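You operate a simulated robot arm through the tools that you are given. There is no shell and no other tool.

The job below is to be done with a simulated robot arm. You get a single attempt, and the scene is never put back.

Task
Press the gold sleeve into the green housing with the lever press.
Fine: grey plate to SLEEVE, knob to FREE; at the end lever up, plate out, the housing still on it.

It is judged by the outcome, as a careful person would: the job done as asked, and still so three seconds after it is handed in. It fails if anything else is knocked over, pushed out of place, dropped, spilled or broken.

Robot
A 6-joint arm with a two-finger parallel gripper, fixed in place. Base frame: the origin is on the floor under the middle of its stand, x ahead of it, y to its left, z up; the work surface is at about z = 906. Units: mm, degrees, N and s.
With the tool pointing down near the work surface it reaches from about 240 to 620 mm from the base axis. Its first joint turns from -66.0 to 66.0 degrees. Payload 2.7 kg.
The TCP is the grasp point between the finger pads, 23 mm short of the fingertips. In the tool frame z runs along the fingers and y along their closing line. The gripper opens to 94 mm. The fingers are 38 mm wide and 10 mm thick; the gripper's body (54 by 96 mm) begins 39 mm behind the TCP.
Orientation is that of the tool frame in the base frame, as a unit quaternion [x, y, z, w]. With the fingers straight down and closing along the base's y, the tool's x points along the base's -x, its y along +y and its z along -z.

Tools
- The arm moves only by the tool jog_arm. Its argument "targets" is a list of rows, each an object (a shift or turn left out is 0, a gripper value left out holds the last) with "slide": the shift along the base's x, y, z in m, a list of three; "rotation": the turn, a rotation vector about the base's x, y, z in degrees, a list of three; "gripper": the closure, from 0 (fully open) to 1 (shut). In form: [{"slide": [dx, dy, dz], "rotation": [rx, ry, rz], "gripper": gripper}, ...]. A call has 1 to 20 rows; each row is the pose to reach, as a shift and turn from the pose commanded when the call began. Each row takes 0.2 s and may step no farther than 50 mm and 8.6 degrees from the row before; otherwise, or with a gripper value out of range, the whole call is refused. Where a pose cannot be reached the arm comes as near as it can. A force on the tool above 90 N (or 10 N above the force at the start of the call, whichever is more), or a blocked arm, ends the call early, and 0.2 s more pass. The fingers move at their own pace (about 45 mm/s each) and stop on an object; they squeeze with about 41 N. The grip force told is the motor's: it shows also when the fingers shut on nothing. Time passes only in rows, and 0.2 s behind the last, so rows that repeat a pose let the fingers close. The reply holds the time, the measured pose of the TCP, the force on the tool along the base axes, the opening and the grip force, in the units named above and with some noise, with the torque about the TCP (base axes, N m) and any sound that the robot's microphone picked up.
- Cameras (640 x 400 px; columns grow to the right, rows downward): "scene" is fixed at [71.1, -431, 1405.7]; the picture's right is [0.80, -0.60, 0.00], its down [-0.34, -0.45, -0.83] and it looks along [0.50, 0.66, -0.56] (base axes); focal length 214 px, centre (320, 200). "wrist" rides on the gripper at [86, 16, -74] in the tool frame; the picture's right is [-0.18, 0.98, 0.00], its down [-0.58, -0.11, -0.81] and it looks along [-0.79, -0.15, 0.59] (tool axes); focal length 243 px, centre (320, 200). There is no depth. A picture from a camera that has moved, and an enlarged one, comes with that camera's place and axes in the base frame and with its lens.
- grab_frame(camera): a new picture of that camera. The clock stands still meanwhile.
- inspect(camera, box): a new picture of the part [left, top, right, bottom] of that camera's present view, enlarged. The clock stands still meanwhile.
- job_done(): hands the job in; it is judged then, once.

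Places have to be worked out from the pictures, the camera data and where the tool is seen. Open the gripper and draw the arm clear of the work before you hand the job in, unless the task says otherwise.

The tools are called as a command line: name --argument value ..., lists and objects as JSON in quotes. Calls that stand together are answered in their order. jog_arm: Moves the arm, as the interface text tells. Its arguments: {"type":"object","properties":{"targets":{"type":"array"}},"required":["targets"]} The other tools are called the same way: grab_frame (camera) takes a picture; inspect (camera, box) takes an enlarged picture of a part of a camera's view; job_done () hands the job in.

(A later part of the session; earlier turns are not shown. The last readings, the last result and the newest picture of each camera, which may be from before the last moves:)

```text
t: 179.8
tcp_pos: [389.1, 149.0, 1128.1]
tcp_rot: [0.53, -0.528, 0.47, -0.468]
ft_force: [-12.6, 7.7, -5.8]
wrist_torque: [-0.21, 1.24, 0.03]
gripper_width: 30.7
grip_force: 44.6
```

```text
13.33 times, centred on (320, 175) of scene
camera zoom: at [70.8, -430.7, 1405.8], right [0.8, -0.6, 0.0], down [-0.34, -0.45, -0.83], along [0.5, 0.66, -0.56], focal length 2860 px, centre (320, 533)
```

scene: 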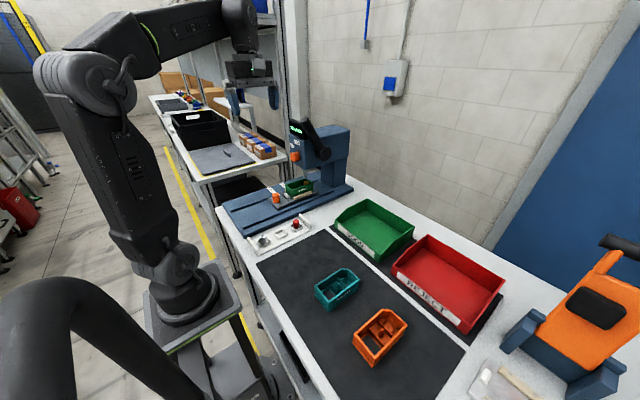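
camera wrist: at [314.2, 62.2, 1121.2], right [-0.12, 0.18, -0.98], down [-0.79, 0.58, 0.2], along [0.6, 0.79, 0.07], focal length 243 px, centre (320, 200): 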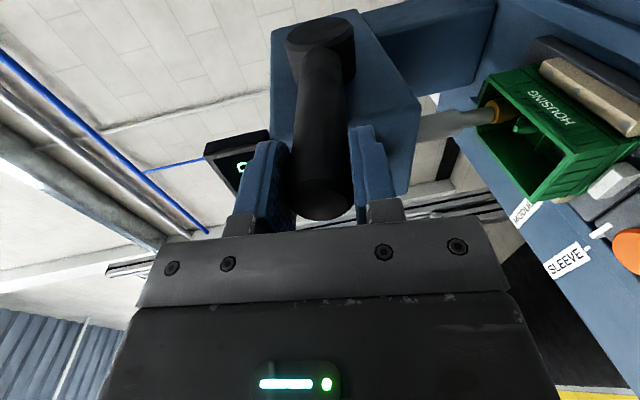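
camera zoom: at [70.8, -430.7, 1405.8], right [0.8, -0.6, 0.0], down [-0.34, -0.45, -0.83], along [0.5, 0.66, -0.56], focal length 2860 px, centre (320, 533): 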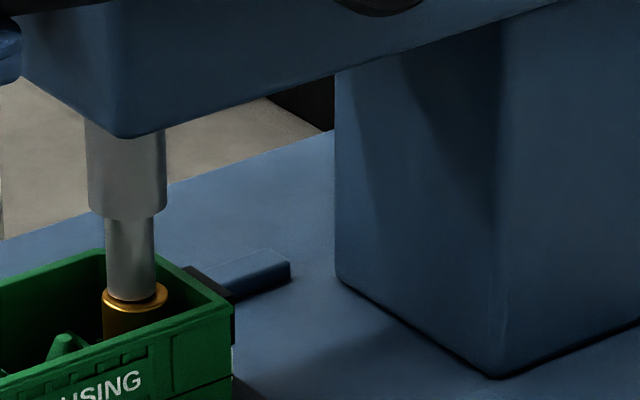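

The ram is just above the sleeve's ring and well over it. I continue in small steps (6°) and read the load.

jog_arm --targets '[{"slide": [-0.00026, 0, -0.00235], "rotation": [0, -1, 0]}, {"slide": [-0.00052, 0, -0.0047], "rotation": [0, -2, 0]}, {"slide": [-0.0007, 0, -0.00706], "rotation": [0, -3, 0]}, {"slide": [-0.00088, 0, -0.00943], "rotation": [0, -4, 0]}, {"slide": [-0.00098, 0, -0.0118], "rotation": [0, -5, 0]}, {"slide": [-0.00107, 0, -0.01417], "rotation": [0, -6, 0]}, {"slide": [-0.00107, 0, -0.01417], "rotation": [0, -6, 0]}]'

inspect --camera "scene" --box '[265, 110, 361, 200]'

inspect --camera "scene" --box '[300, 160, 340, 190]'

```text
t: 181.4
tcp_pos: [388.1, 149.3, 1114.1]
tcp_rot: [0.505, -0.503, 0.496, -0.496]
ft_force: [-11.5, 11.7, -9.0]
wrist_torque: [-0.01, 1.57, 0.04]
gripper_width: 30.8
grip_force: 45.3
```

```text
4.44 times, centred on (313, 155) of scene
camera zoom: at [70.9, -430.5, 1405.8], right [0.8, -0.6, 0.0], down [-0.34, -0.45, -0.83], along [0.5, 0.66, -0.56], focal length 953 px, centre (351, 400)
```

zoom: 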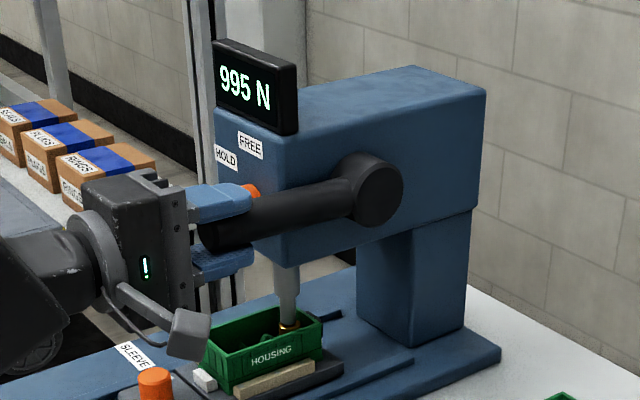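

```text
13.33 times, centred on (320, 175) of scene
camera zoom: at [70.9, -430.5, 1405.8], right [0.8, -0.6, 0.0], down [-0.34, -0.45, -0.83], along [0.5, 0.66, -0.56], focal length 2860 px, centre (320, 533)
```

zoom: 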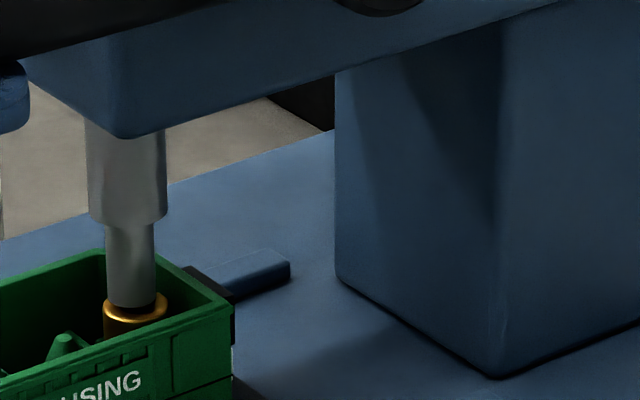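

The display now reads 995 N: the ram is pressing the sleeve. I zoom in on sleeve and display to judge the seating.

inspect --camera "scene" --box '[302, 172, 326, 190]'

inspect --camera "scene" --box '[308, 116, 336, 140]'

grab_frame --camera "wrist"

```text
16.00 times, centred on (314, 181) of scene
camera zoom: at [70.9, -430.5, 1405.8], right [0.8, -0.6, 0.0], down [-0.34, -0.45, -0.83], along [0.5, 0.66, -0.56], focal length 3432 px, centre (416, 504)
```

zoom: 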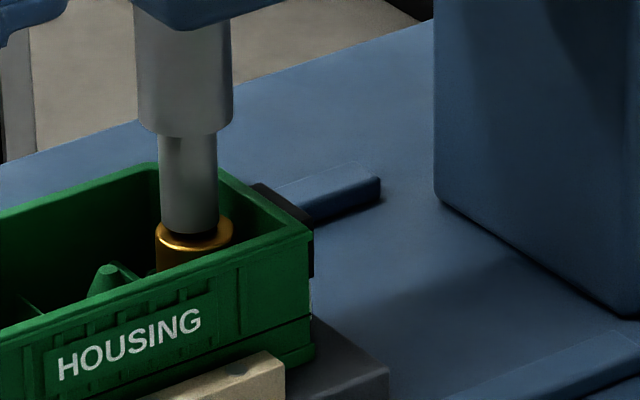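

```text
16.00 times, centred on (322, 128) of scene
camera zoom: at [70.9, -430.5, 1405.8], right [0.8, -0.6, 0.0], down [-0.34, -0.45, -0.83], along [0.5, 0.66, -0.56], focal length 3432 px, centre (288, 1352)
```

zoom: 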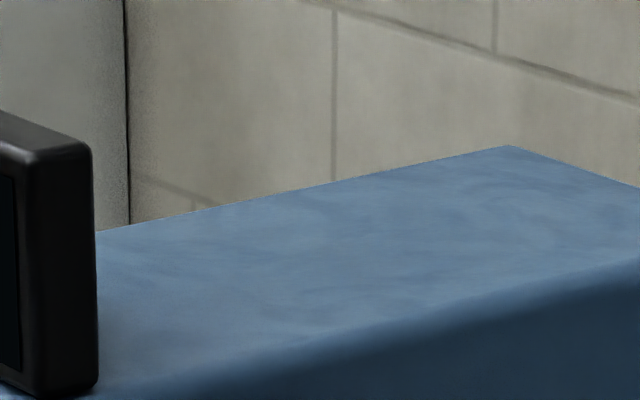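

```text
taken
camera wrist: at [314.3, 62.1, 1099.5], right [-0.02, 0.18, -0.98], down [-0.81, 0.58, 0.12], along [0.59, 0.79, 0.14], focal length 243 px, centre (320, 200)
```

wrist: 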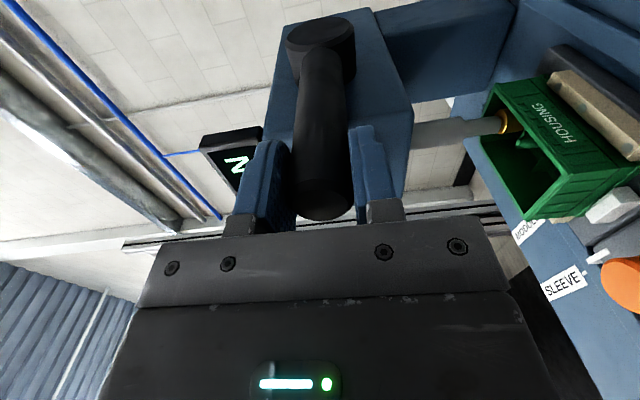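

Contact has begun (995 N). I press on in 1° steps, reading the display after each pair.

jog_arm --targets '[{"slide": [-1e-05, 0, -0.00118], "rotation": [0, -0.5, 0]}, {"slide": [-2e-05, 0, -0.00237], "rotation": [0, -1, 0]}, {"slide": [-2e-05, 0, -0.00237], "rotation": [0, -1, 0]}]'

inspect --camera "scene" --box '[284, 110, 332, 140]'

inspect --camera "scene" --box '[302, 172, 326, 190]'

```text
t: 182.2
tcp_pos: [387.8, 148.2, 1111.4]
tcp_rot: [0.5, -0.5, 0.501, -0.499]
ft_force: [-14.2, 10.6, -9.1]
wrist_torque: [0.1, 1.4, 0.73]
gripper_width: 30.8
grip_force: 45.6
```

```text
13.33 times, centred on (308, 125) of scene
camera zoom: at [70.8, -430.6, 1405.8], right [0.8, -0.6, 0.0], down [-0.34, -0.45, -0.83], along [0.5, 0.66, -0.56], focal length 2860 px, centre (480, 1200)
```

zoom: 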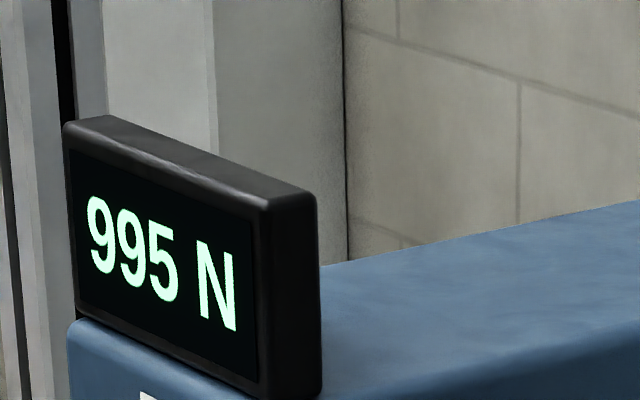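

```text
16.00 times, centred on (314, 181) of scene
camera zoom: at [70.8, -430.6, 1405.8], right [0.8, -0.6, 0.0], down [-0.34, -0.45, -0.83], along [0.5, 0.66, -0.56], focal length 3432 px, centre (416, 504)
```

zoom: 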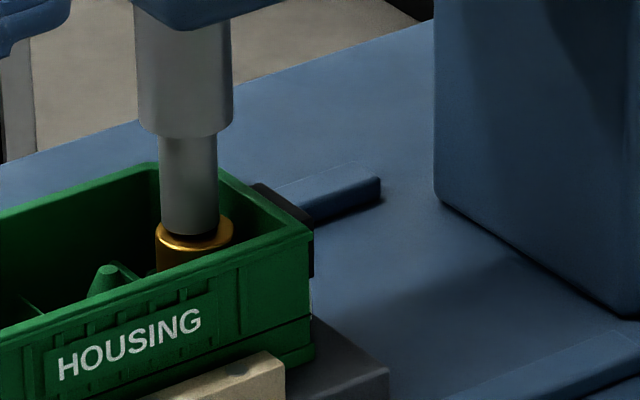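

Display unchanged at 995 N. I continue 2° more and compare.

jog_arm --targets '[{"slide": [0.0, 0, -0.00119], "rotation": [0, -0.5, 0]}, {"slide": [0.0, 0, -0.00237], "rotation": [0, -1, 0]}, {"slide": [5e-05, 0, -0.00356], "rotation": [0, -1.5, 0]}, {"slide": [8e-05, 0, -0.00474], "rotation": [0, -2, 0]}, {"slide": [8e-05, 0, -0.00474], "rotation": [0, -2, 0]}]'

inspect --camera "scene" --box '[284, 110, 332, 140]'

inspect --camera "scene" --box '[302, 172, 326, 190]'

```text
t: 183.4
tcp_pos: [388.2, 149.0, 1105.9]
tcp_rot: [-0.491, 0.49, -0.509, 0.509]
ft_force: [-17.4, 10.7, -8.2]
wrist_torque: [-0.04, 1.28, 0.2]
gripper_width: 30.7
grip_force: 45.1
```

```text
13.33 times, centred on (308, 125) of scene
camera zoom: at [70.6, -430.6, 1405.8], right [0.8, -0.6, 0.0], down [-0.34, -0.45, -0.83], along [0.5, 0.66, -0.56], focal length 2860 px, centre (480, 1200)
```

zoom: 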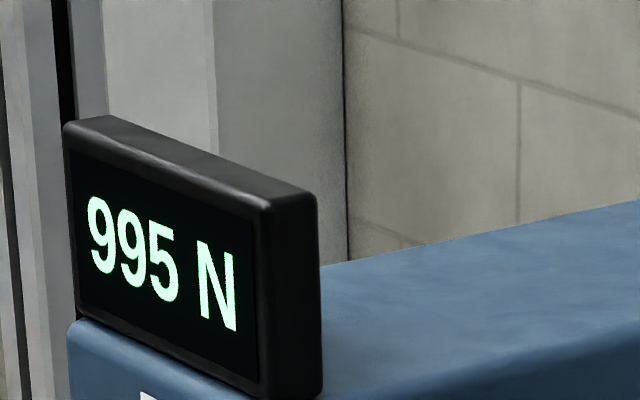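

```text
16.00 times, centred on (314, 181) of scene
camera zoom: at [70.6, -430.6, 1405.8], right [0.8, -0.6, 0.0], down [-0.34, -0.45, -0.83], along [0.5, 0.66, -0.56], focal length 3432 px, centre (416, 504)
```

zoom: 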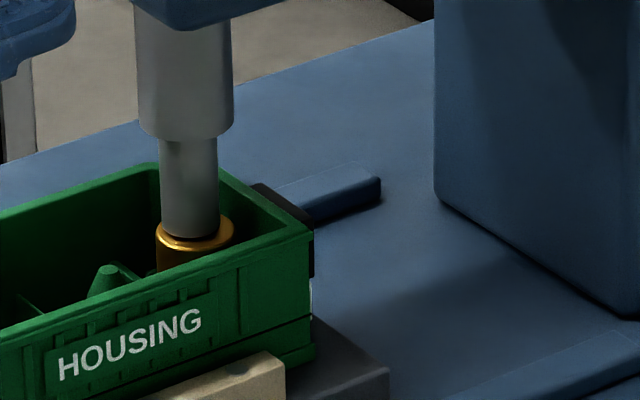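

The sleeve is following the ram down (about 3 mm so far) at a steady 995 N. I go on in 1.5° steps, looking for the rise that signals bottoming.

jog_arm --targets '[{"slide": [5e-05, 0, -0.00119], "rotation": [0, -0.5, 0]}, {"slide": [0.0001, 0, -0.00237], "rotation": [0, -1, 0]}, {"slide": [0.00016, 0, -0.00355], "rotation": [0, -1.5, 0]}, {"slide": [0.00016, 0, -0.00355], "rotation": [0, -1.5, 0]}]'

inspect --camera "scene" --box '[284, 110, 332, 140]'

inspect --camera "scene" --box '[302, 172, 326, 190]'

```text
t: 184.4
tcp_pos: [389.6, 149.3, 1101.5]
tcp_rot: [0.484, -0.484, 0.516, -0.515]
ft_force: [-16.6, 11.7, -9.5]
wrist_torque: [0.02, 1.35, -0.11]
gripper_width: 30.8
grip_force: 45.2
```

```text
13.33 times, centred on (308, 125) of scene
camera zoom: at [70.7, -430.6, 1405.8], right [0.8, -0.6, 0.0], down [-0.34, -0.45, -0.83], along [0.5, 0.66, -0.56], focal length 2860 px, centre (480, 1200)
```

zoom: 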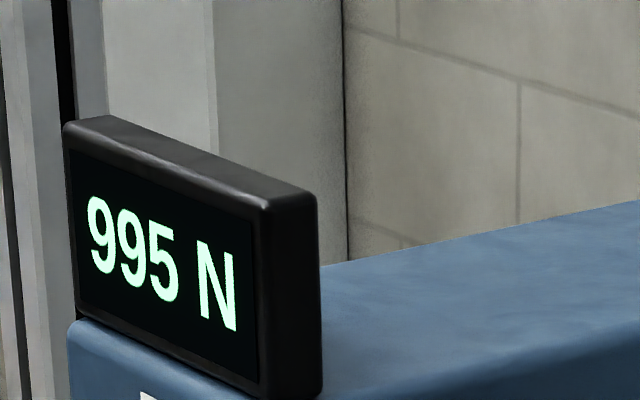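

```text
16.00 times, centred on (314, 181) of scene
camera zoom: at [70.7, -430.6, 1405.8], right [0.8, -0.6, 0.0], down [-0.34, -0.45, -0.83], along [0.5, 0.66, -0.56], focal length 3432 px, centre (416, 504)
```

zoom: 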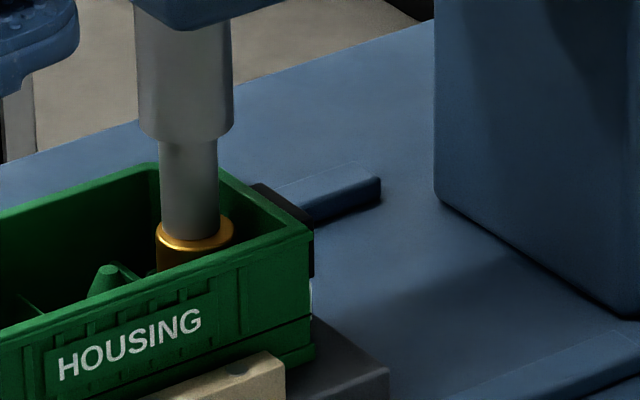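

The ram now touches the ring again: the sleeve had dropped into its seat (about 3 mm lower than before) and 995 N looks like the peak reading. I press 1° further to make sure it is bottomed, watching arm force and display.

jog_arm --targets '[{"slide": [7e-05, 0, -0.00118], "rotation": [0, -0.5, 0]}, {"slide": [0.00014, 0, -0.00236], "rotation": [0, -1, 0]}, {"slide": [0.00014, 0, -0.00236], "rotation": [0, -1, 0]}]'

inspect --camera "scene" --box '[284, 110, 332, 140]'

inspect --camera "scene" --box '[302, 172, 326, 190]'

```text
t: 185.2
tcp_pos: [389.1, 148.9, 1100.2]
tcp_rot: [0.48, -0.479, 0.52, -0.519]
ft_force: [-16.1, 13.3, -8.1]
wrist_torque: [-0.07, 1.52, -0.56]
gripper_width: 30.6
grip_force: 45.3
```

```text
13.33 times, centred on (308, 125) of scene
camera zoom: at [70.7, -430.5, 1405.9], right [0.8, -0.6, 0.0], down [-0.34, -0.45, -0.83], along [0.5, 0.66, -0.56], focal length 2860 px, centre (480, 1200)
```

zoom: 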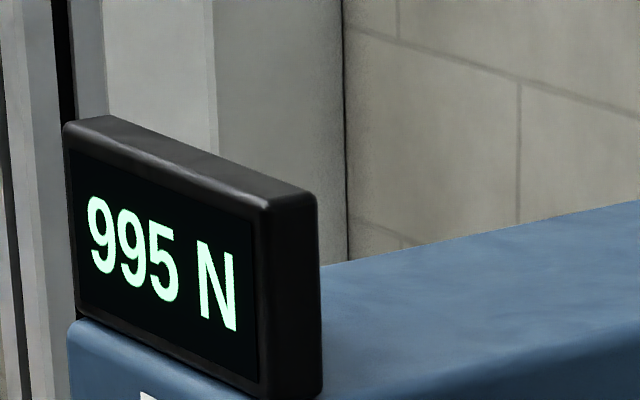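

```text
16.00 times, centred on (314, 181) of scene
camera zoom: at [70.7, -430.5, 1405.9], right [0.8, -0.6, 0.0], down [-0.34, -0.45, -0.83], along [0.5, 0.66, -0.56], focal length 3432 px, centre (416, 504)
```

zoom: 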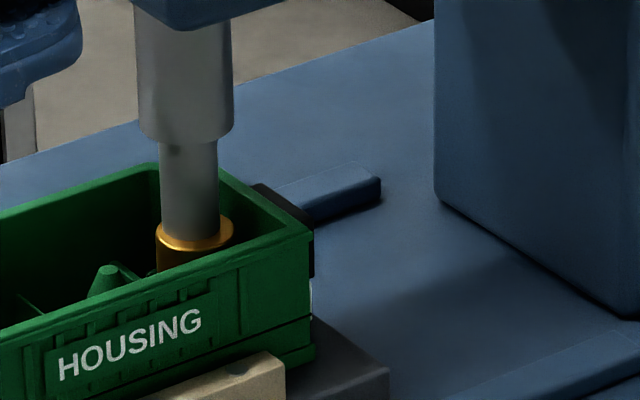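

I zoom in more strongly on the contact zone to see whether the sleeve still moves.

inspect --camera "scene" --box '[305, 177, 321, 189]'

inspect --camera "wrist" --box '[470, 90, 550, 150]'

```text
16.00 times, centred on (313, 183) of scene
camera zoom: at [70.7, -430.5, 1405.9], right [0.8, -0.6, 0.0], down [-0.34, -0.45, -0.83], along [0.5, 0.66, -0.56], focal length 3432 px, centre (432, 472)
```

zoom: 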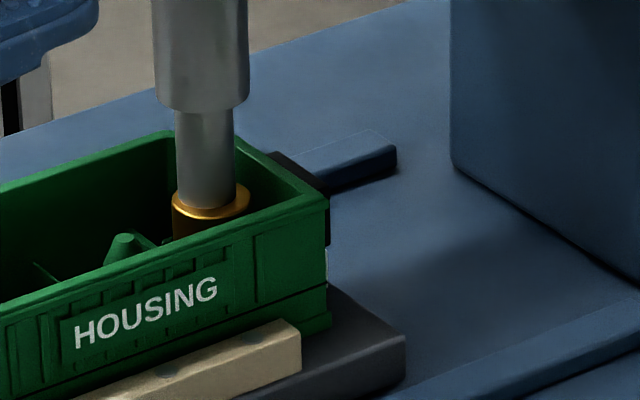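

```text
6.67 times, centred on (510, 120) of wrist
camera zoom: at [316.4, 62.1, 1079.1], right [0.08, 0.18, -0.98], down [-0.81, 0.58, 0.04], along [0.58, 0.79, 0.19], focal length 1618 px, centre (-947, 733)
```

zoom: 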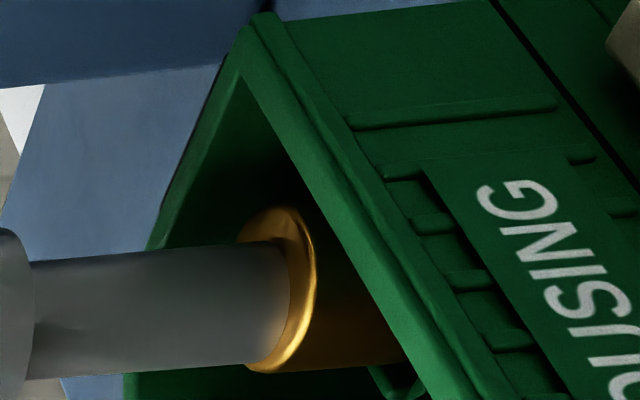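

Ram and ring are in full contact. I add 1.5° more to see whether resistance rises, which would confirm the sleeve is bottomed.

jog_arm --targets '[{"slide": [9e-05, 0, -0.00118], "rotation": [0, -0.5, 0]}, {"slide": [0.00018, 0, -0.00236], "rotation": [0, -1, 0]}, {"slide": [0.00028, 0, -0.00354], "rotation": [0, -1.5, 0]}, {"slide": [0.00028, 0, -0.00354], "rotation": [0, -1.5, 0]}]'

inspect --camera "scene" --box '[305, 177, 321, 189]'

inspect --camera "scene" --box '[265, 110, 361, 200]'

```text
t: 186.2
tcp_pos: [389.3, 148.8, 1100.2]
tcp_rot: [-0.47, 0.471, -0.527, 0.528]
ft_force: [-20.3, 10.7, 10.7]
wrist_torque: [-0.14, 1.35, 0.05]
gripper_width: 31.8
grip_force: 44.4
```

```text
16.00 times, centred on (313, 183) of scene
camera zoom: at [70.3, -430.7, 1405.8], right [0.8, -0.6, 0.0], down [-0.34, -0.45, -0.83], along [0.5, 0.66, -0.56], focal length 3432 px, centre (432, 472)
```

zoom: 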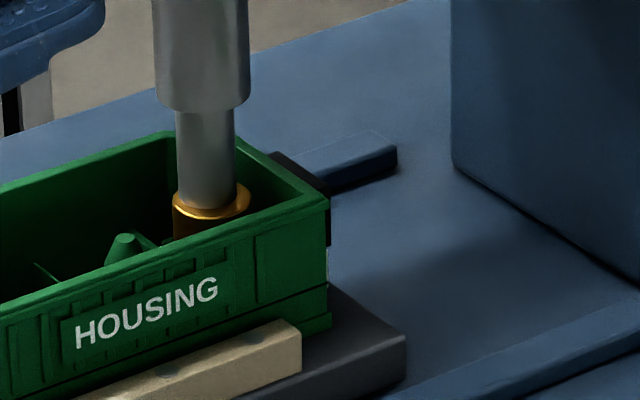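

```text
4.44 times, centred on (313, 155) of scene
camera zoom: at [70.3, -430.7, 1405.8], right [0.8, -0.6, 0.0], down [-0.34, -0.45, -0.83], along [0.5, 0.66, -0.56], focal length 953 px, centre (351, 400)
```

zoom: 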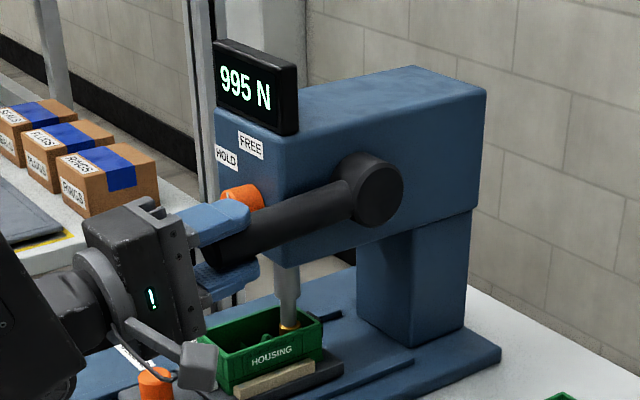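

The lever is now blocked (tangential force jumped, TCP stopped at z 1100): the sleeve is bottomed. I bring the lever back up along the same arc, first about 20°, and look at the sleeve.

jog_arm --targets '[{"slide": [-0.00052, 0, 0.00708], "rotation": [0, 3, 0]}, {"slide": [-0.00067, 0, 0.01419], "rotation": [0, 6, 0]}, {"slide": [-0.00045, 0, 0.0213], "rotation": [0, 9, 0]}, {"slide": [0.00043, 0, 0.03073], "rotation": [0, 13, 0]}, {"slide": [0.00196, 0, 0.04009], "rotation": [0, 17, 0]}, {"slide": [0.00415, 0, 0.04931], "rotation": [0, 21, 0]}, {"slide": [0.00415, 0, 0.04931], "rotation": [0, 21, 0]}]'

inspect --camera "scene" --box '[302, 172, 326, 190]'

inspect --camera "scene" --box '[265, 110, 361, 200]'

grab_frame --camera "wrist"

```text
t: 187.8
tcp_pos: [394.3, 149.1, 1145.5]
tcp_rot: [0.561, -0.56, 0.432, -0.43]
ft_force: [4.1, 14.0, -10.4]
wrist_torque: [-0.34, 1.4, -0.79]
gripper_width: 30.8
grip_force: 45.4
```

```text
16.00 times, centred on (314, 181) of scene
camera zoom: at [71.4, -430.4, 1405.8], right [0.8, -0.6, 0.0], down [-0.34, -0.45, -0.83], along [0.5, 0.66, -0.56], focal length 3432 px, centre (416, 504)
```

zoom: 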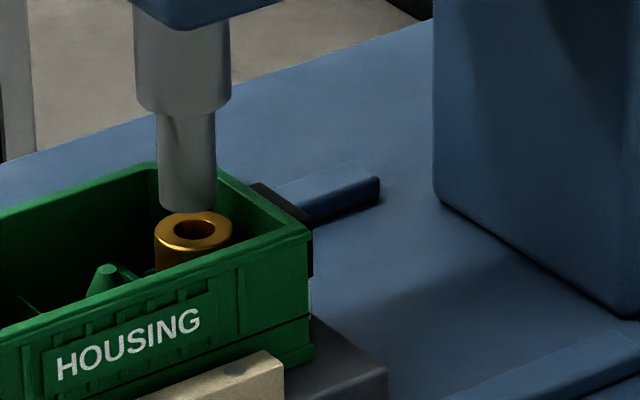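

```text
4.44 times, centred on (313, 155) of scene
camera zoom: at [71.4, -430.4, 1405.8], right [0.8, -0.6, 0.0], down [-0.34, -0.45, -0.83], along [0.5, 0.66, -0.56], focal length 953 px, centre (351, 400)
```

zoom: 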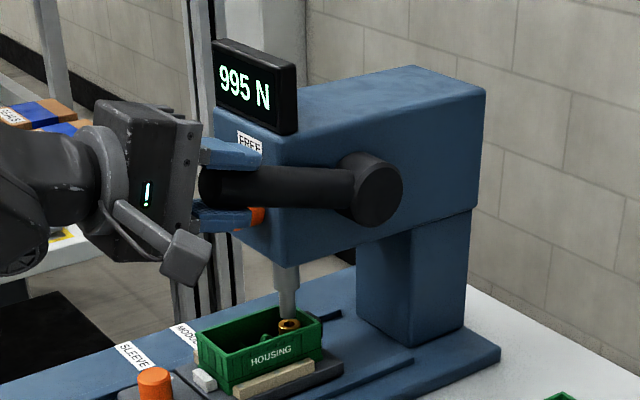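

```text
taken
camera wrist: at [318.5, 62.2, 1150.3], right [-0.25, 0.18, -0.95], down [-0.75, 0.58, 0.31], along [0.61, 0.79, -0.01], focal length 243 px, centre (320, 200)
```

wrist: 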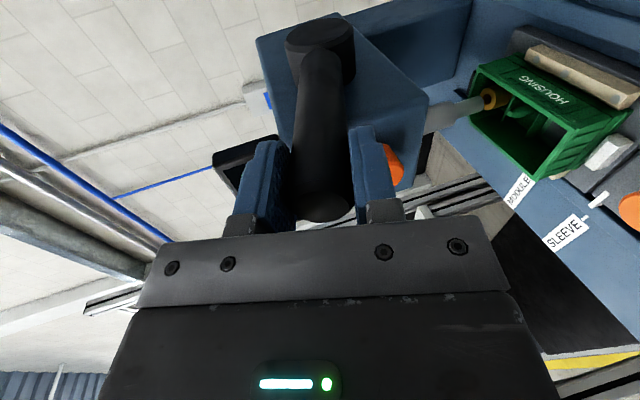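

The ram has lifted off and the sleeve stays upright, about 4.6 mm deeper than before. I raise the lever all the way back up.

jog_arm --targets '[{"slide": [0.00281, 0, 0.00905], "rotation": [0, 4, 0]}, {"slide": [0.00625, 0, 0.01789], "rotation": [0, 8, 0]}, {"slide": [0.01031, 0, 0.02645], "rotation": [0, 12, 0]}, {"slide": [0.01494, 0, 0.03472], "rotation": [0, 16, 0]}, {"slide": [0.02015, 0, 0.04264], "rotation": [0, 20, 0]}, {"slide": [0.02589, 0, 0.05018], "rotation": [0, 24, 0]}, {"slide": [0.03215, 0, 0.0573], "rotation": [0, 28, 0]}, {"slide": [0.03889, 0, 0.06397], "rotation": [0, 32, 0]}, {"slide": [0.04607, 0, 0.07015], "rotation": [0, 36, 0]}, {"slide": [0.05174, 0, 0.07445], "rotation": [0, 39, 0]}, {"slide": [0.05563, 0, 0.07715], "rotation": [0, 41, 0]}, {"slide": [0.05762, 0, 0.07845], "rotation": [0, 42, 0]}, {"slide": [0.05762, 0, 0.07845], "rotation": [0, 42, 0]}]'

grab_frame --camera "wrist"

inspect --camera "scene" --box '[265, 100, 361, 190]'

```text
t: 190.6
tcp_pos: [451.9, 148.6, 1224.8]
tcp_rot: [0.679, -0.677, 0.201, -0.2]
ft_force: [-0.9, 13.7, -13.4]
wrist_torque: [-0.67, 1.13, -0.27]
gripper_width: 30.8
grip_force: 45.7
```

```text
taken
camera wrist: at [397.6, 62.6, 1279.2], right [-0.82, 0.18, -0.54], down [-0.35, 0.58, 0.73], along [0.45, 0.79, -0.42], focal length 243 px, centre (320, 200)
```

wrist: 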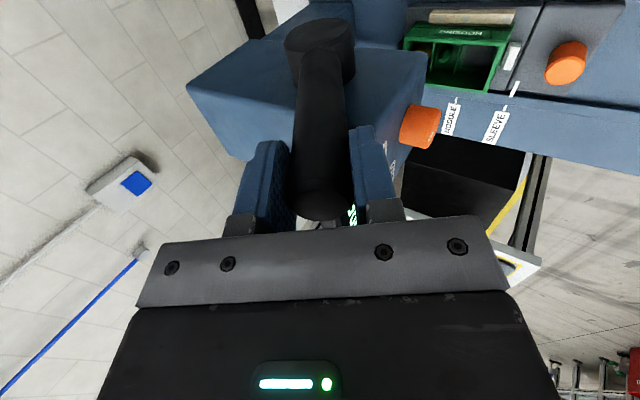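

```text
4.44 times, centred on (313, 145) of scene
camera zoom: at [71.3, -430.4, 1405.9], right [0.8, -0.6, 0.0], down [-0.34, -0.45, -0.83], along [0.5, 0.66, -0.56], focal length 953 px, centre (351, 444)
```

zoom: 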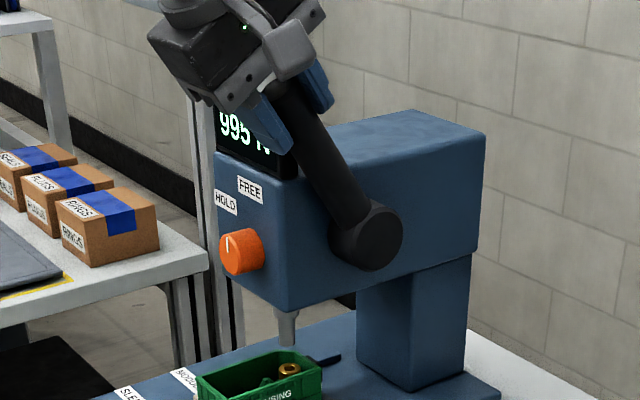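

The lever is practically at its original angle. I push it another degree or so to its upper stop.

jog_arm --targets '[{"slide": [0.001, 0, 0.0007], "rotation": [0, 0.5, 0]}, {"slide": [0.002, 0, 0.0013], "rotation": [0, 1, 0]}, {"slide": [0.003, 0, 0.0019], "rotation": [0, 1.3, 0]}, {"slide": [0.003, 0, 0.0019], "rotation": [0, 1.3, 0]}]'

inspect --camera "scene" --box '[300, 160, 340, 190]'

```text
t: 191.6
tcp_pos: [454.3, 148.6, 1226.2]
tcp_rot: [0.68, -0.68, 0.194, -0.193]
ft_force: [-12.7, 13.0, -15.9]
wrist_torque: [-0.36, 0.29, 0.04]
gripper_width: 30.8
grip_force: 45.4
```

```text
13.33 times, centred on (320, 175) of scene
camera zoom: at [70.9, -430.4, 1405.9], right [0.8, -0.6, 0.0], down [-0.34, -0.45, -0.83], along [0.5, 0.66, -0.56], focal length 2860 px, centre (320, 533)
```

zoom: 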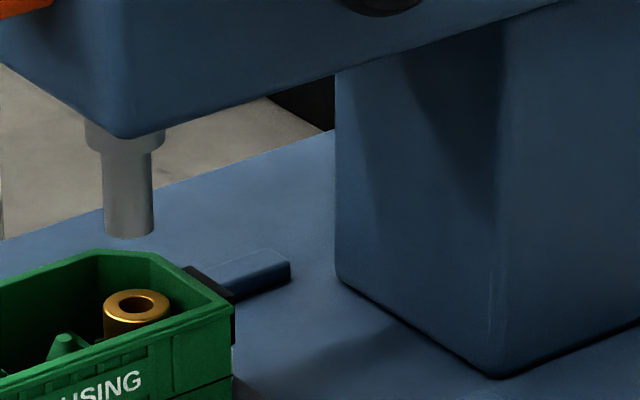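

The ram is fully up (same height as at the start). I release the lever and check that it stays up.

jog_arm --targets '[{"slide": [-0.0005, 0, -0.0003], "gripper": 0.6}, {"slide": [-0.0005, 0, -0.0003], "gripper": 0.4}, {"slide": [-0.0005, 0, -0.0003], "gripper": 0.2}, {"slide": [-0.0005, 0, -0.0003], "gripper": 0}, {"slide": [-0.0005, 0, -0.0003], "gripper": 0}]'

inspect --camera "scene" --box '[265, 100, 361, 190]'

grab_frame --camera "wrist"

```text
t: 192.8
tcp_pos: [454.0, 148.6, 1227.6]
tcp_rot: [-0.68, 0.68, -0.195, 0.194]
ft_force: [-0.1, -0.5, 0.3]
wrist_torque: [0.01, 0.03, -0.01]
gripper_width: 93.8
grip_force: 0.0
```

```text
4.44 times, centred on (313, 145) of scene
camera zoom: at [71.1, -431.0, 1405.7], right [0.8, -0.6, 0.0], down [-0.34, -0.45, -0.83], along [0.5, 0.66, -0.56], focal length 953 px, centre (351, 444)
```

zoom: 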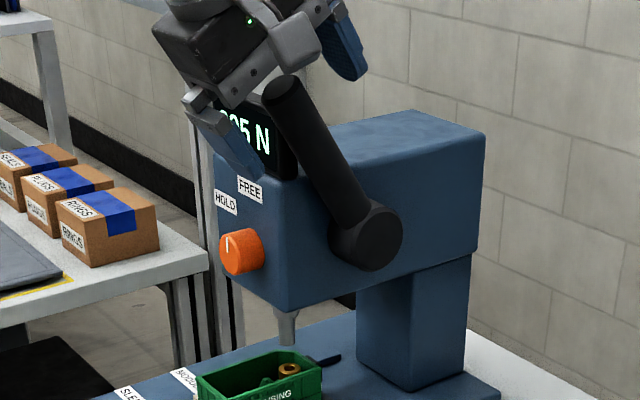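

```text
taken
camera wrist: at [401.2, 61.9, 1282.4], right [-0.83, 0.18, -0.52], down [-0.33, 0.58, 0.74], along [0.44, 0.79, -0.42], focal length 243 px, centre (320, 200)
```

wrist: 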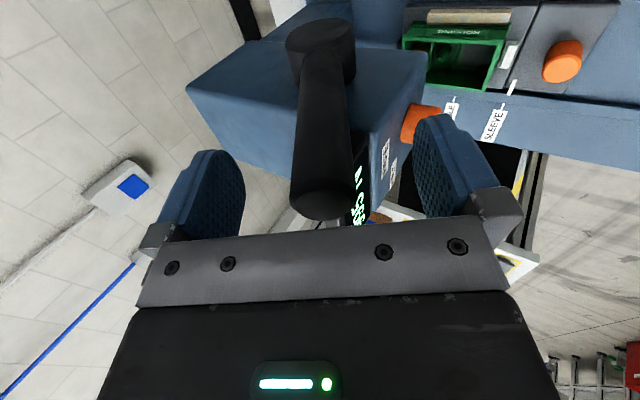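

The lever stays up by itself. I withdraw along its axis, then swing the tool back to vertical.

jog_arm --targets '[{"slide": [-0.00533, 0, 0.00846]}, {"slide": [-0.016, 0, 0.02538]}, {"slide": [-0.02665, 0, 0.0423]}, {"slide": [-0.0373, 0, 0.0592]}, {"slide": [-0.0426, 0, 0.0677]}, {"slide": [-0.062, 0, 0.0727], "rotation": [0, 7, 0]}, {"slide": [-0.085, 0, 0.0777], "rotation": [0, 14, 0]}, {"slide": [-0.11, 0, 0.0787], "rotation": [0, 21, 0]}, {"slide": [-0.134, 0, 0.0757], "rotation": [0, 28, 0]}, {"slide": [-0.154, 0, 0.0727], "rotation": [0, 32, 0]}, {"slide": [-0.154, 0, 0.0727], "rotation": [0, 32, 0]}]'

inspect --camera "scene" --box '[265, 100, 361, 190]'

```text
t: 195.2
tcp_pos: [300.9, 148.4, 1299.5]
tcp_rot: [0.707, -0.707, -0.001, 0.001]
ft_force: [0.1, 0.0, 0.2]
wrist_torque: [-0.01, 0.03, -0.01]
gripper_width: 94.4
grip_force: 0.0
```

```text
4.44 times, centred on (313, 145) of scene
camera zoom: at [71.0, -431.0, 1405.7], right [0.8, -0.6, 0.0], down [-0.34, -0.45, -0.83], along [0.5, 0.66, -0.56], focal length 953 px, centre (351, 444)
```

zoom: 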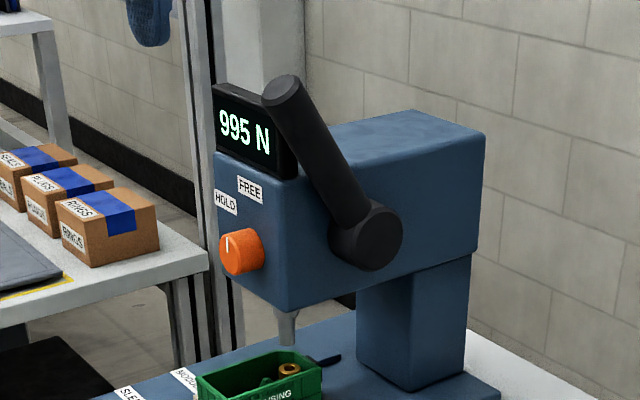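

Lever up, display holding the 995 N peak. I turn the gripper back by −90° and look down at the sleeve.

jog_arm --targets '[{"slide": [0, 0, 0], "rotation": [0, 0, -8]}, {"slide": [0, 0, 0], "rotation": [0, 0, -16]}, {"slide": [0, 0, 0], "rotation": [0, 0, -24]}, {"slide": [0, 0, 0], "rotation": [0, 0, -32]}, {"slide": [0, 0, 0], "rotation": [0, 0, -40]}, {"slide": [0, 0, 0], "rotation": [0, 0, -48]}, {"slide": [0, 0, 0], "rotation": [0, 0, -56]}, {"slide": [0, 0, -0.01], "rotation": [0, 0, -64]}, {"slide": [0, 0, -0.02], "rotation": [0, 0, -72]}, {"slide": [0, 0, -0.03], "rotation": [0, 0, -80]}, {"slide": [0, 0, -0.04], "rotation": [0, 0, -88]}, {"slide": [0, 0, -0.05], "rotation": [0, 0, -90]}, {"slide": [0, 0, -0.05], "rotation": [0, 0, -90]}, {"slide": [0, 0, -0.05], "rotation": [0, 0, -90]}]'

grab_frame --camera "wrist"

inspect --camera "wrist" --box '[350, 90, 420, 146]'

```text
t: 198.2
tcp_pos: [299.6, 149.1, 1250.5]
tcp_rot: [-0.001, 1.0, 0.001, 0.0]
ft_force: [-0.2, -0.9, -0.9]
wrist_torque: [0.03, 0.0, 0.0]
gripper_width: 94.2
grip_force: 0.0
```

```text
taken
camera wrist: at [213.7, 164.7, 1325.4], right [0.18, 0.98, 0.0], down [0.58, -0.11, 0.81], along [0.79, -0.15, -0.59], focal length 243 px, centre (320, 200)
```

wrist: 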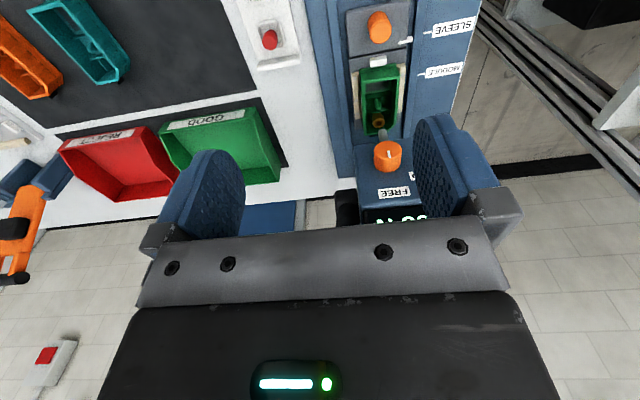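

```text
7.14 times, centred on (385, 118) of wrist
camera zoom: at [213.7, 164.7, 1325.4], right [0.18, 0.98, 0.0], down [0.58, -0.11, 0.81], along [0.79, -0.15, -0.59], focal length 1733 px, centre (-144, 786)
```

zoom: 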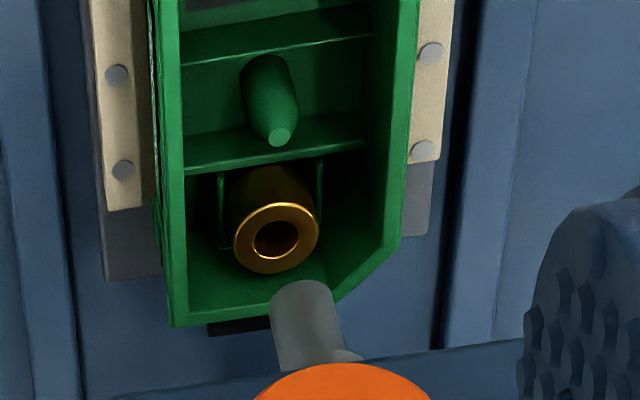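

The sleeve sits upright in the pocket. Now I go to the handle to pull the plate out.

jog_arm --targets '[{"slide": [0.0, 0.02, -0.03]}, {"slide": [0.0, 0.045, -0.065]}, {"slide": [0.01, 0.065, -0.1]}, {"slide": [0.025, 0.071, -0.14]}, {"slide": [0.04, 0.071, -0.18]}, {"slide": [0.0513, 0.071, -0.214]}, {"slide": [0.0513, 0.071, -0.214]}, {"slide": [0.0513, 0.071, -0.214]}]'

inspect --camera "wrist" --box '[260, 50, 420, 230]'

```text
t: 200.0
tcp_pos: [351.4, 219.6, 1036.0]
tcp_rot: [0.0, 1.0, 0.001, 0.0]
ft_force: [0.5, 0.1, 1.2]
wrist_torque: [0.01, 0.02, -0.01]
gripper_width: 93.8
grip_force: 0.1
```

```text
2.22 times, centred on (340, 140) of wrist
camera zoom: at [265.2, 235.5, 1110.9], right [0.18, 0.98, 0.0], down [0.58, -0.11, 0.81], along [0.79, -0.15, -0.59], focal length 539 px, centre (276, 333)
```

zoom: 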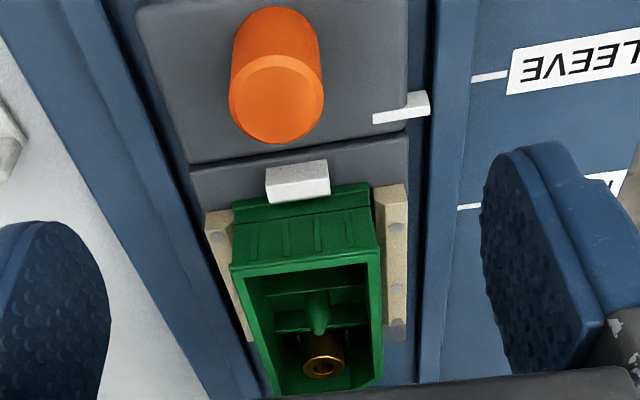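

The handle is right below. I descend and grip it.

jog_arm --targets '[{"slide": [-0.0005, 0.0003, -0.04]}, {"slide": [-0.0005, 0.0003, -0.068]}, {"slide": [-0.0005, 0.0003, -0.0759]}, {"slide": [-0.0005, 0.0003, -0.0759]}, {"slide": [-0.0005, 0.0003, -0.0759], "gripper": 1}, {"slide": [-0.0005, 0.0003, -0.0759], "gripper": 1}, {"slide": [-0.0005, 0.0003, -0.0759], "gripper": 1}, {"slide": [-0.0005, 0.0003, -0.0759], "gripper": 1}, {"slide": [-0.0005, 0.0003, -0.0759], "gripper": 1}, {"slide": [-0.0005, 0.0003, -0.0759], "gripper": 1}]'

```text
t: 202.2
tcp_pos: [351.3, 219.6, 961.0]
tcp_rot: [0.0, 1.0, 0.0, 0.0]
ft_force: [0.3, -4.5, 0.8]
wrist_torque: [-0.67, -0.06, -0.02]
gripper_width: 27.8
grip_force: 45.0
```

Gripped with little side force. I pull the plate out slowly, first 50 mm.

jog_arm --targets '[{"slide": [-0.001, -0.0002, -0.0001]}, {"slide": [-0.003, -0.0002, -0.0002]}, {"slide": [-0.007, -0.0002, -0.0003]}, {"slide": [-0.012, -0.0002, -0.0004]}, {"slide": [-0.017, -0.0002, -0.0005]}, {"slide": [-0.022, -0.0002, -0.0005]}, {"slide": [-0.027, -0.0002, -0.0005]}, {"slide": [-0.032, -0.0002, -0.0005]}, {"slide": [-0.037, -0.0002, -0.0005]}, {"slide": [-0.042, -0.0002, -0.0005]}, {"slide": [-0.047, -0.0002, -0.0005]}, {"slide": [-0.05, -0.0002, -0.0005]}, {"slide": [-0.05, -0.0002, -0.0005]}]'

inspect --camera "scene" --box '[245, 150, 335, 205]'

```text
t: 205.0
tcp_pos: [300.3, 220.8, 960.3]
tcp_rot: [-0.001, 1.0, 0.001, 0.0]
ft_force: [1.2, 5.3, 1.5]
wrist_torque: [-0.49, -0.69, 0.05]
gripper_width: 27.5
grip_force: 44.8
```

```text
7.11 times, centred on (290, 178) of scene
camera zoom: at [71.0, -430.8, 1405.7], right [0.8, -0.6, 0.0], down [-0.34, -0.45, -0.83], along [0.5, 0.66, -0.56], focal length 1525 px, centre (533, 360)
```

zoom: 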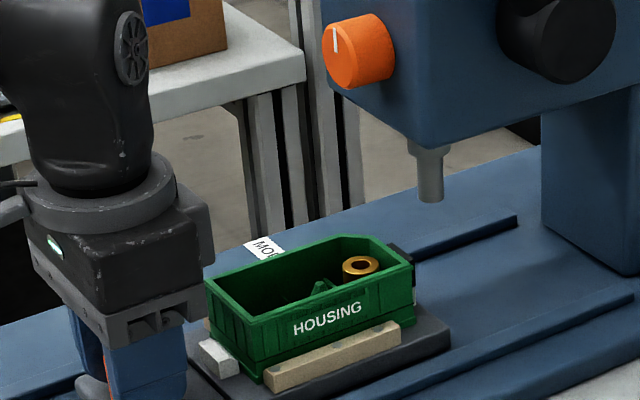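

Smooth and load-free. I pull another 55 mm.

jog_arm --targets '[{"slide": [-0.001, 0, 0]}, {"slide": [-0.004, 0, 0]}, {"slide": [-0.009, 0, 0]}, {"slide": [-0.014, 0, -0.0001]}, {"slide": [-0.019, 0, -0.0001]}, {"slide": [-0.024, 0, -0.0001]}, {"slide": [-0.029, 0, -0.0001]}, {"slide": [-0.034, 0, -0.0001]}, {"slide": [-0.039, 0, -0.0001]}, {"slide": [-0.044, 0, -0.0001]}, {"slide": [-0.049, 0, -0.0001]}, {"slide": [-0.053, 0, -0.0001]}, {"slide": [-0.055, 0, -0.0001]}, {"slide": [-0.055, 0, -0.0001]}]'

```text
t: 208.0
tcp_pos: [246.1, 220.1, 960.5]
tcp_rot: [-0.001, 1.0, 0.002, 0.0]
ft_force: [0.7, 5.6, 24.4]
wrist_torque: [-0.49, 0.0, -0.17]
gripper_width: 27.7
grip_force: 45.2
```

Now the remaining 51 mm to the plate's starting place, easing up 0.5 mm.

jog_arm --targets '[{"slide": [0, 0.0001, 0.0005]}, {"slide": [-0.003, 0.0001, 0.0005]}, {"slide": [-0.007, 0.0001, 0.0005]}, {"slide": [-0.012, 0.0001, 0.0005]}, {"slide": [-0.017, 0.0001, 0.0006]}, {"slide": [-0.022, 0.0001, 0.0007]}, {"slide": [-0.027, 0.0, 0.0008]}, {"slide": [-0.032, -0.0001, 0.0009]}, {"slide": [-0.037, -0.0002, 0.001]}, {"slide": [-0.042, -0.0003, 0.001]}, {"slide": [-0.047, -0.0003, 0.001]}, {"slide": [-0.05, -0.0003, 0.001]}, {"slide": [-0.051, -0.0003, 0.001]}, {"slide": [-0.051, -0.0003, 0.001]}]'

inspect --camera "scene" --box '[205, 150, 325, 230]'

```text
t: 211.0
tcp_pos: [196.9, 220.0, 959.6]
tcp_rot: [0.001, 1.0, 0.001, 0.0]
ft_force: [-1.8, 24.3, -18.7]
wrist_torque: [-0.44, 0.35, -0.04]
gripper_width: 27.8
grip_force: 45.0
```

```text
5.00 times, centred on (265, 190) of scene
camera zoom: at [71.1, -430.2, 1405.9], right [0.8, -0.6, 0.0], down [-0.34, -0.45, -0.83], along [0.5, 0.66, -0.56], focal length 1072 px, centre (595, 250)
```

zoom: 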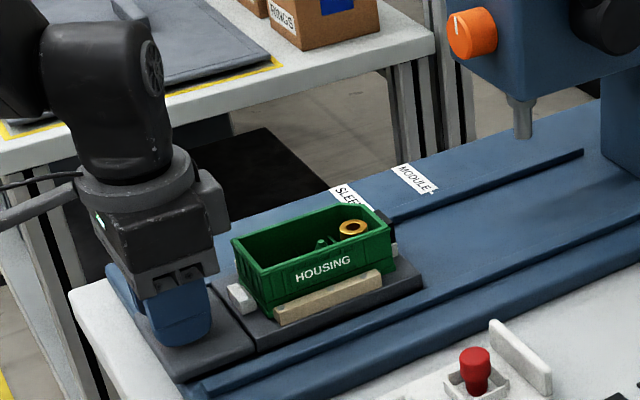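

The plate is back out. I pull the last 1.5 mm (with small corrections to relieve side force) to its original position.

jog_arm --targets '[{"slide": [0, 0.0005, -0.0003]}, {"slide": [-0.0005, 0.0008, -0.0005]}, {"slide": [-0.001, 0.0008, -0.0005]}, {"slide": [-0.0015, 0.0008, -0.0005]}, {"slide": [-0.0015, 0.0008, -0.0005]}]'

jog_arm --targets '[{"gripper": 0.65}, {"gripper": 0.5}, {"gripper": 0.3}, {"gripper": 0}, {"gripper": 0}]'

jog_arm --targets '[{"slide": [0, 0, 0.02]}, {"slide": [0, 0, 0.05]}, {"slide": [0, 0, 0.085]}, {"slide": [0.02, -0.003, 0.1], "rotation": [0, 4, 0]}, {"slide": [0.05, -0.007, 0.11], "rotation": [0, 9, 0]}, {"slide": [0.075, -0.011, 0.115], "rotation": [0, 14, 0]}, {"slide": [0.09, -0.015, 0.115], "rotation": [0, 18, 0]}, {"slide": [0.09, -0.015, 0.115], "rotation": [0, 18, 0]}, {"slide": [0.09, -0.015, 0.115], "rotation": [0, 18, 0]}]'

grab_frame --camera "wrist"

inspect --camera "wrist" --box '[280, 115, 400, 190]'

inspect --camera "scene" --box '[225, 170, 305, 220]'

```text
t: 212.2
tcp_pos: [194.3, 220.7, 961.0]
tcp_rot: [0.0, 1.0, 0.0, 0.0]
ft_force: [21.8, 1.0, -10.4]
wrist_torque: [-0.65, 0.13, -0.22]
gripper_width: 27.9
grip_force: 45.1
```

```text
t: 213.4
tcp_pos: [193.5, 219.9, 960.7]
tcp_rot: [-0.001, 1.0, 0.001, 0.0]
ft_force: [0.0, -0.1, -0.3]
wrist_torque: [-0.02, 0.0, 0.01]
gripper_width: 93.9
grip_force: 0.0
```

```text
t: 215.4
tcp_pos: [283.5, 204.7, 1074.4]
tcp_rot: [0.0, 0.988, 0.001, -0.156]
ft_force: [0.0, 0.0, -0.2]
wrist_torque: [0.01, 0.0, 0.03]
gripper_width: 94.1
grip_force: 0.1
```

```text
taken
camera wrist: at [224.7, 221.2, 1172.8], right [0.17, 0.98, -0.06], down [0.8, -0.11, 0.59], along [0.57, -0.15, -0.81], focal length 243 px, centre (320, 200)
```

wrist: 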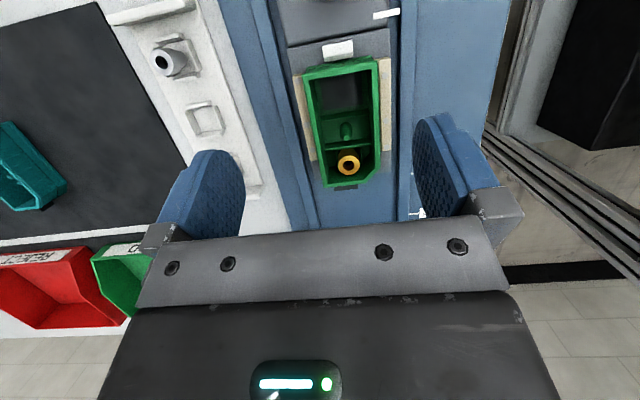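

```text
5.33 times, centred on (340, 152) of wrist
camera zoom: at [224.7, 221.2, 1172.8], right [0.17, 0.98, -0.06], down [0.8, -0.11, 0.59], along [0.57, -0.15, -0.81], focal length 1294 px, centre (213, 453)
```

zoom: 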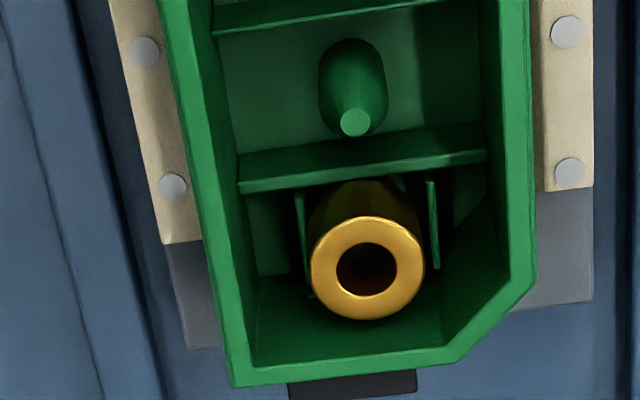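

```text
8.00 times, centred on (265, 195) of scene
camera zoom: at [71.1, -431.0, 1405.7], right [0.8, -0.6, 0.0], down [-0.34, -0.45, -0.83], along [0.5, 0.66, -0.56], focal length 1716 px, centre (760, 240)
```

zoom: 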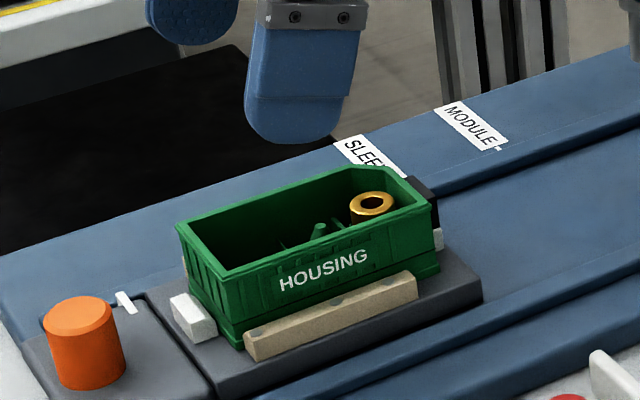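

The plate is fully out at its stop, the sleeve stands straight with its top at z≈965 (about 5 mm deeper, i.e. on the pocket floor). I withdraw the arm to its starting pose with the gripper open.

jog_arm --targets '[{"slide": [0, -0.005, 0.04], "rotation": [0, -2, 0]}, {"slide": [0, -0.02, 0.08], "rotation": [0, -5, 0]}, {"slide": [-0.002, -0.035, 0.12], "rotation": [0, -8, 0]}, {"slide": [-0.004, -0.055, 0.16], "rotation": [0, -11, 0]}, {"slide": [-0.006, -0.075, 0.2], "rotation": [0, -14, 0]}, {"slide": [-0.008, -0.095, 0.24], "rotation": [0, -17, 0]}, {"slide": [-0.008, -0.105, 0.267], "rotation": [0, -18, 0]}, {"slide": [-0.008, -0.105, 0.267], "rotation": [0, -18, 0]}]'

grab_frame --camera "scene"

inspect --camera "scene" --box '[210, 110, 370, 260]'

inspect --camera "scene" --box '[256, 172, 296, 205]'

grab_frame --camera "wrist"

```text
t: 217.2
tcp_pos: [275.2, 100.8, 1341.6]
tcp_rot: [0.0, 1.0, 0.001, 0.0]
ft_force: [-0.5, -0.1, 0.1]
wrist_torque: [-0.03, -0.02, 0.01]
gripper_width: 94.0
grip_force: 0.0
```

```text
taken
```

scene: 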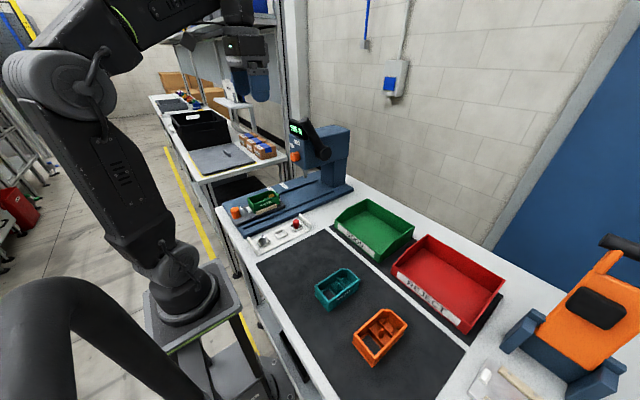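

```text
2.67 times, centred on (290, 185) of scene
camera zoom: at [71.0, -431.0, 1405.7], right [0.8, -0.6, 0.0], down [-0.34, -0.45, -0.83], along [0.5, 0.66, -0.56], focal length 572 px, centre (400, 240)
```

zoom: 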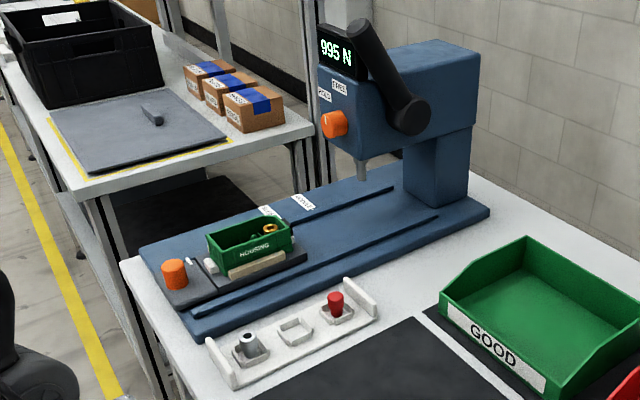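

```text
12.12 times, centred on (276, 188) of scene
camera zoom: at [71.0, -431.0, 1405.7], right [0.8, -0.6, 0.0], down [-0.34, -0.45, -0.83], along [0.5, 0.66, -0.56], focal length 2600 px, centre (853, 339)
```

zoom: 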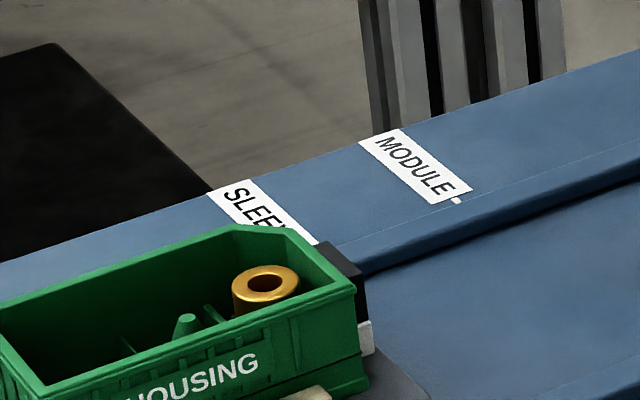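

```text
taken
camera wrist: at [188.4, 115.7, 1417.1], right [0.18, 0.98, 0.0], down [0.58, -0.11, 0.81], along [0.79, -0.15, -0.59], focal length 243 px, centre (320, 200)
```

wrist: 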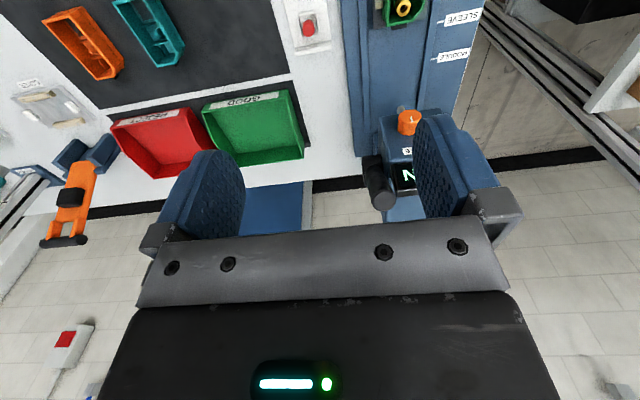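

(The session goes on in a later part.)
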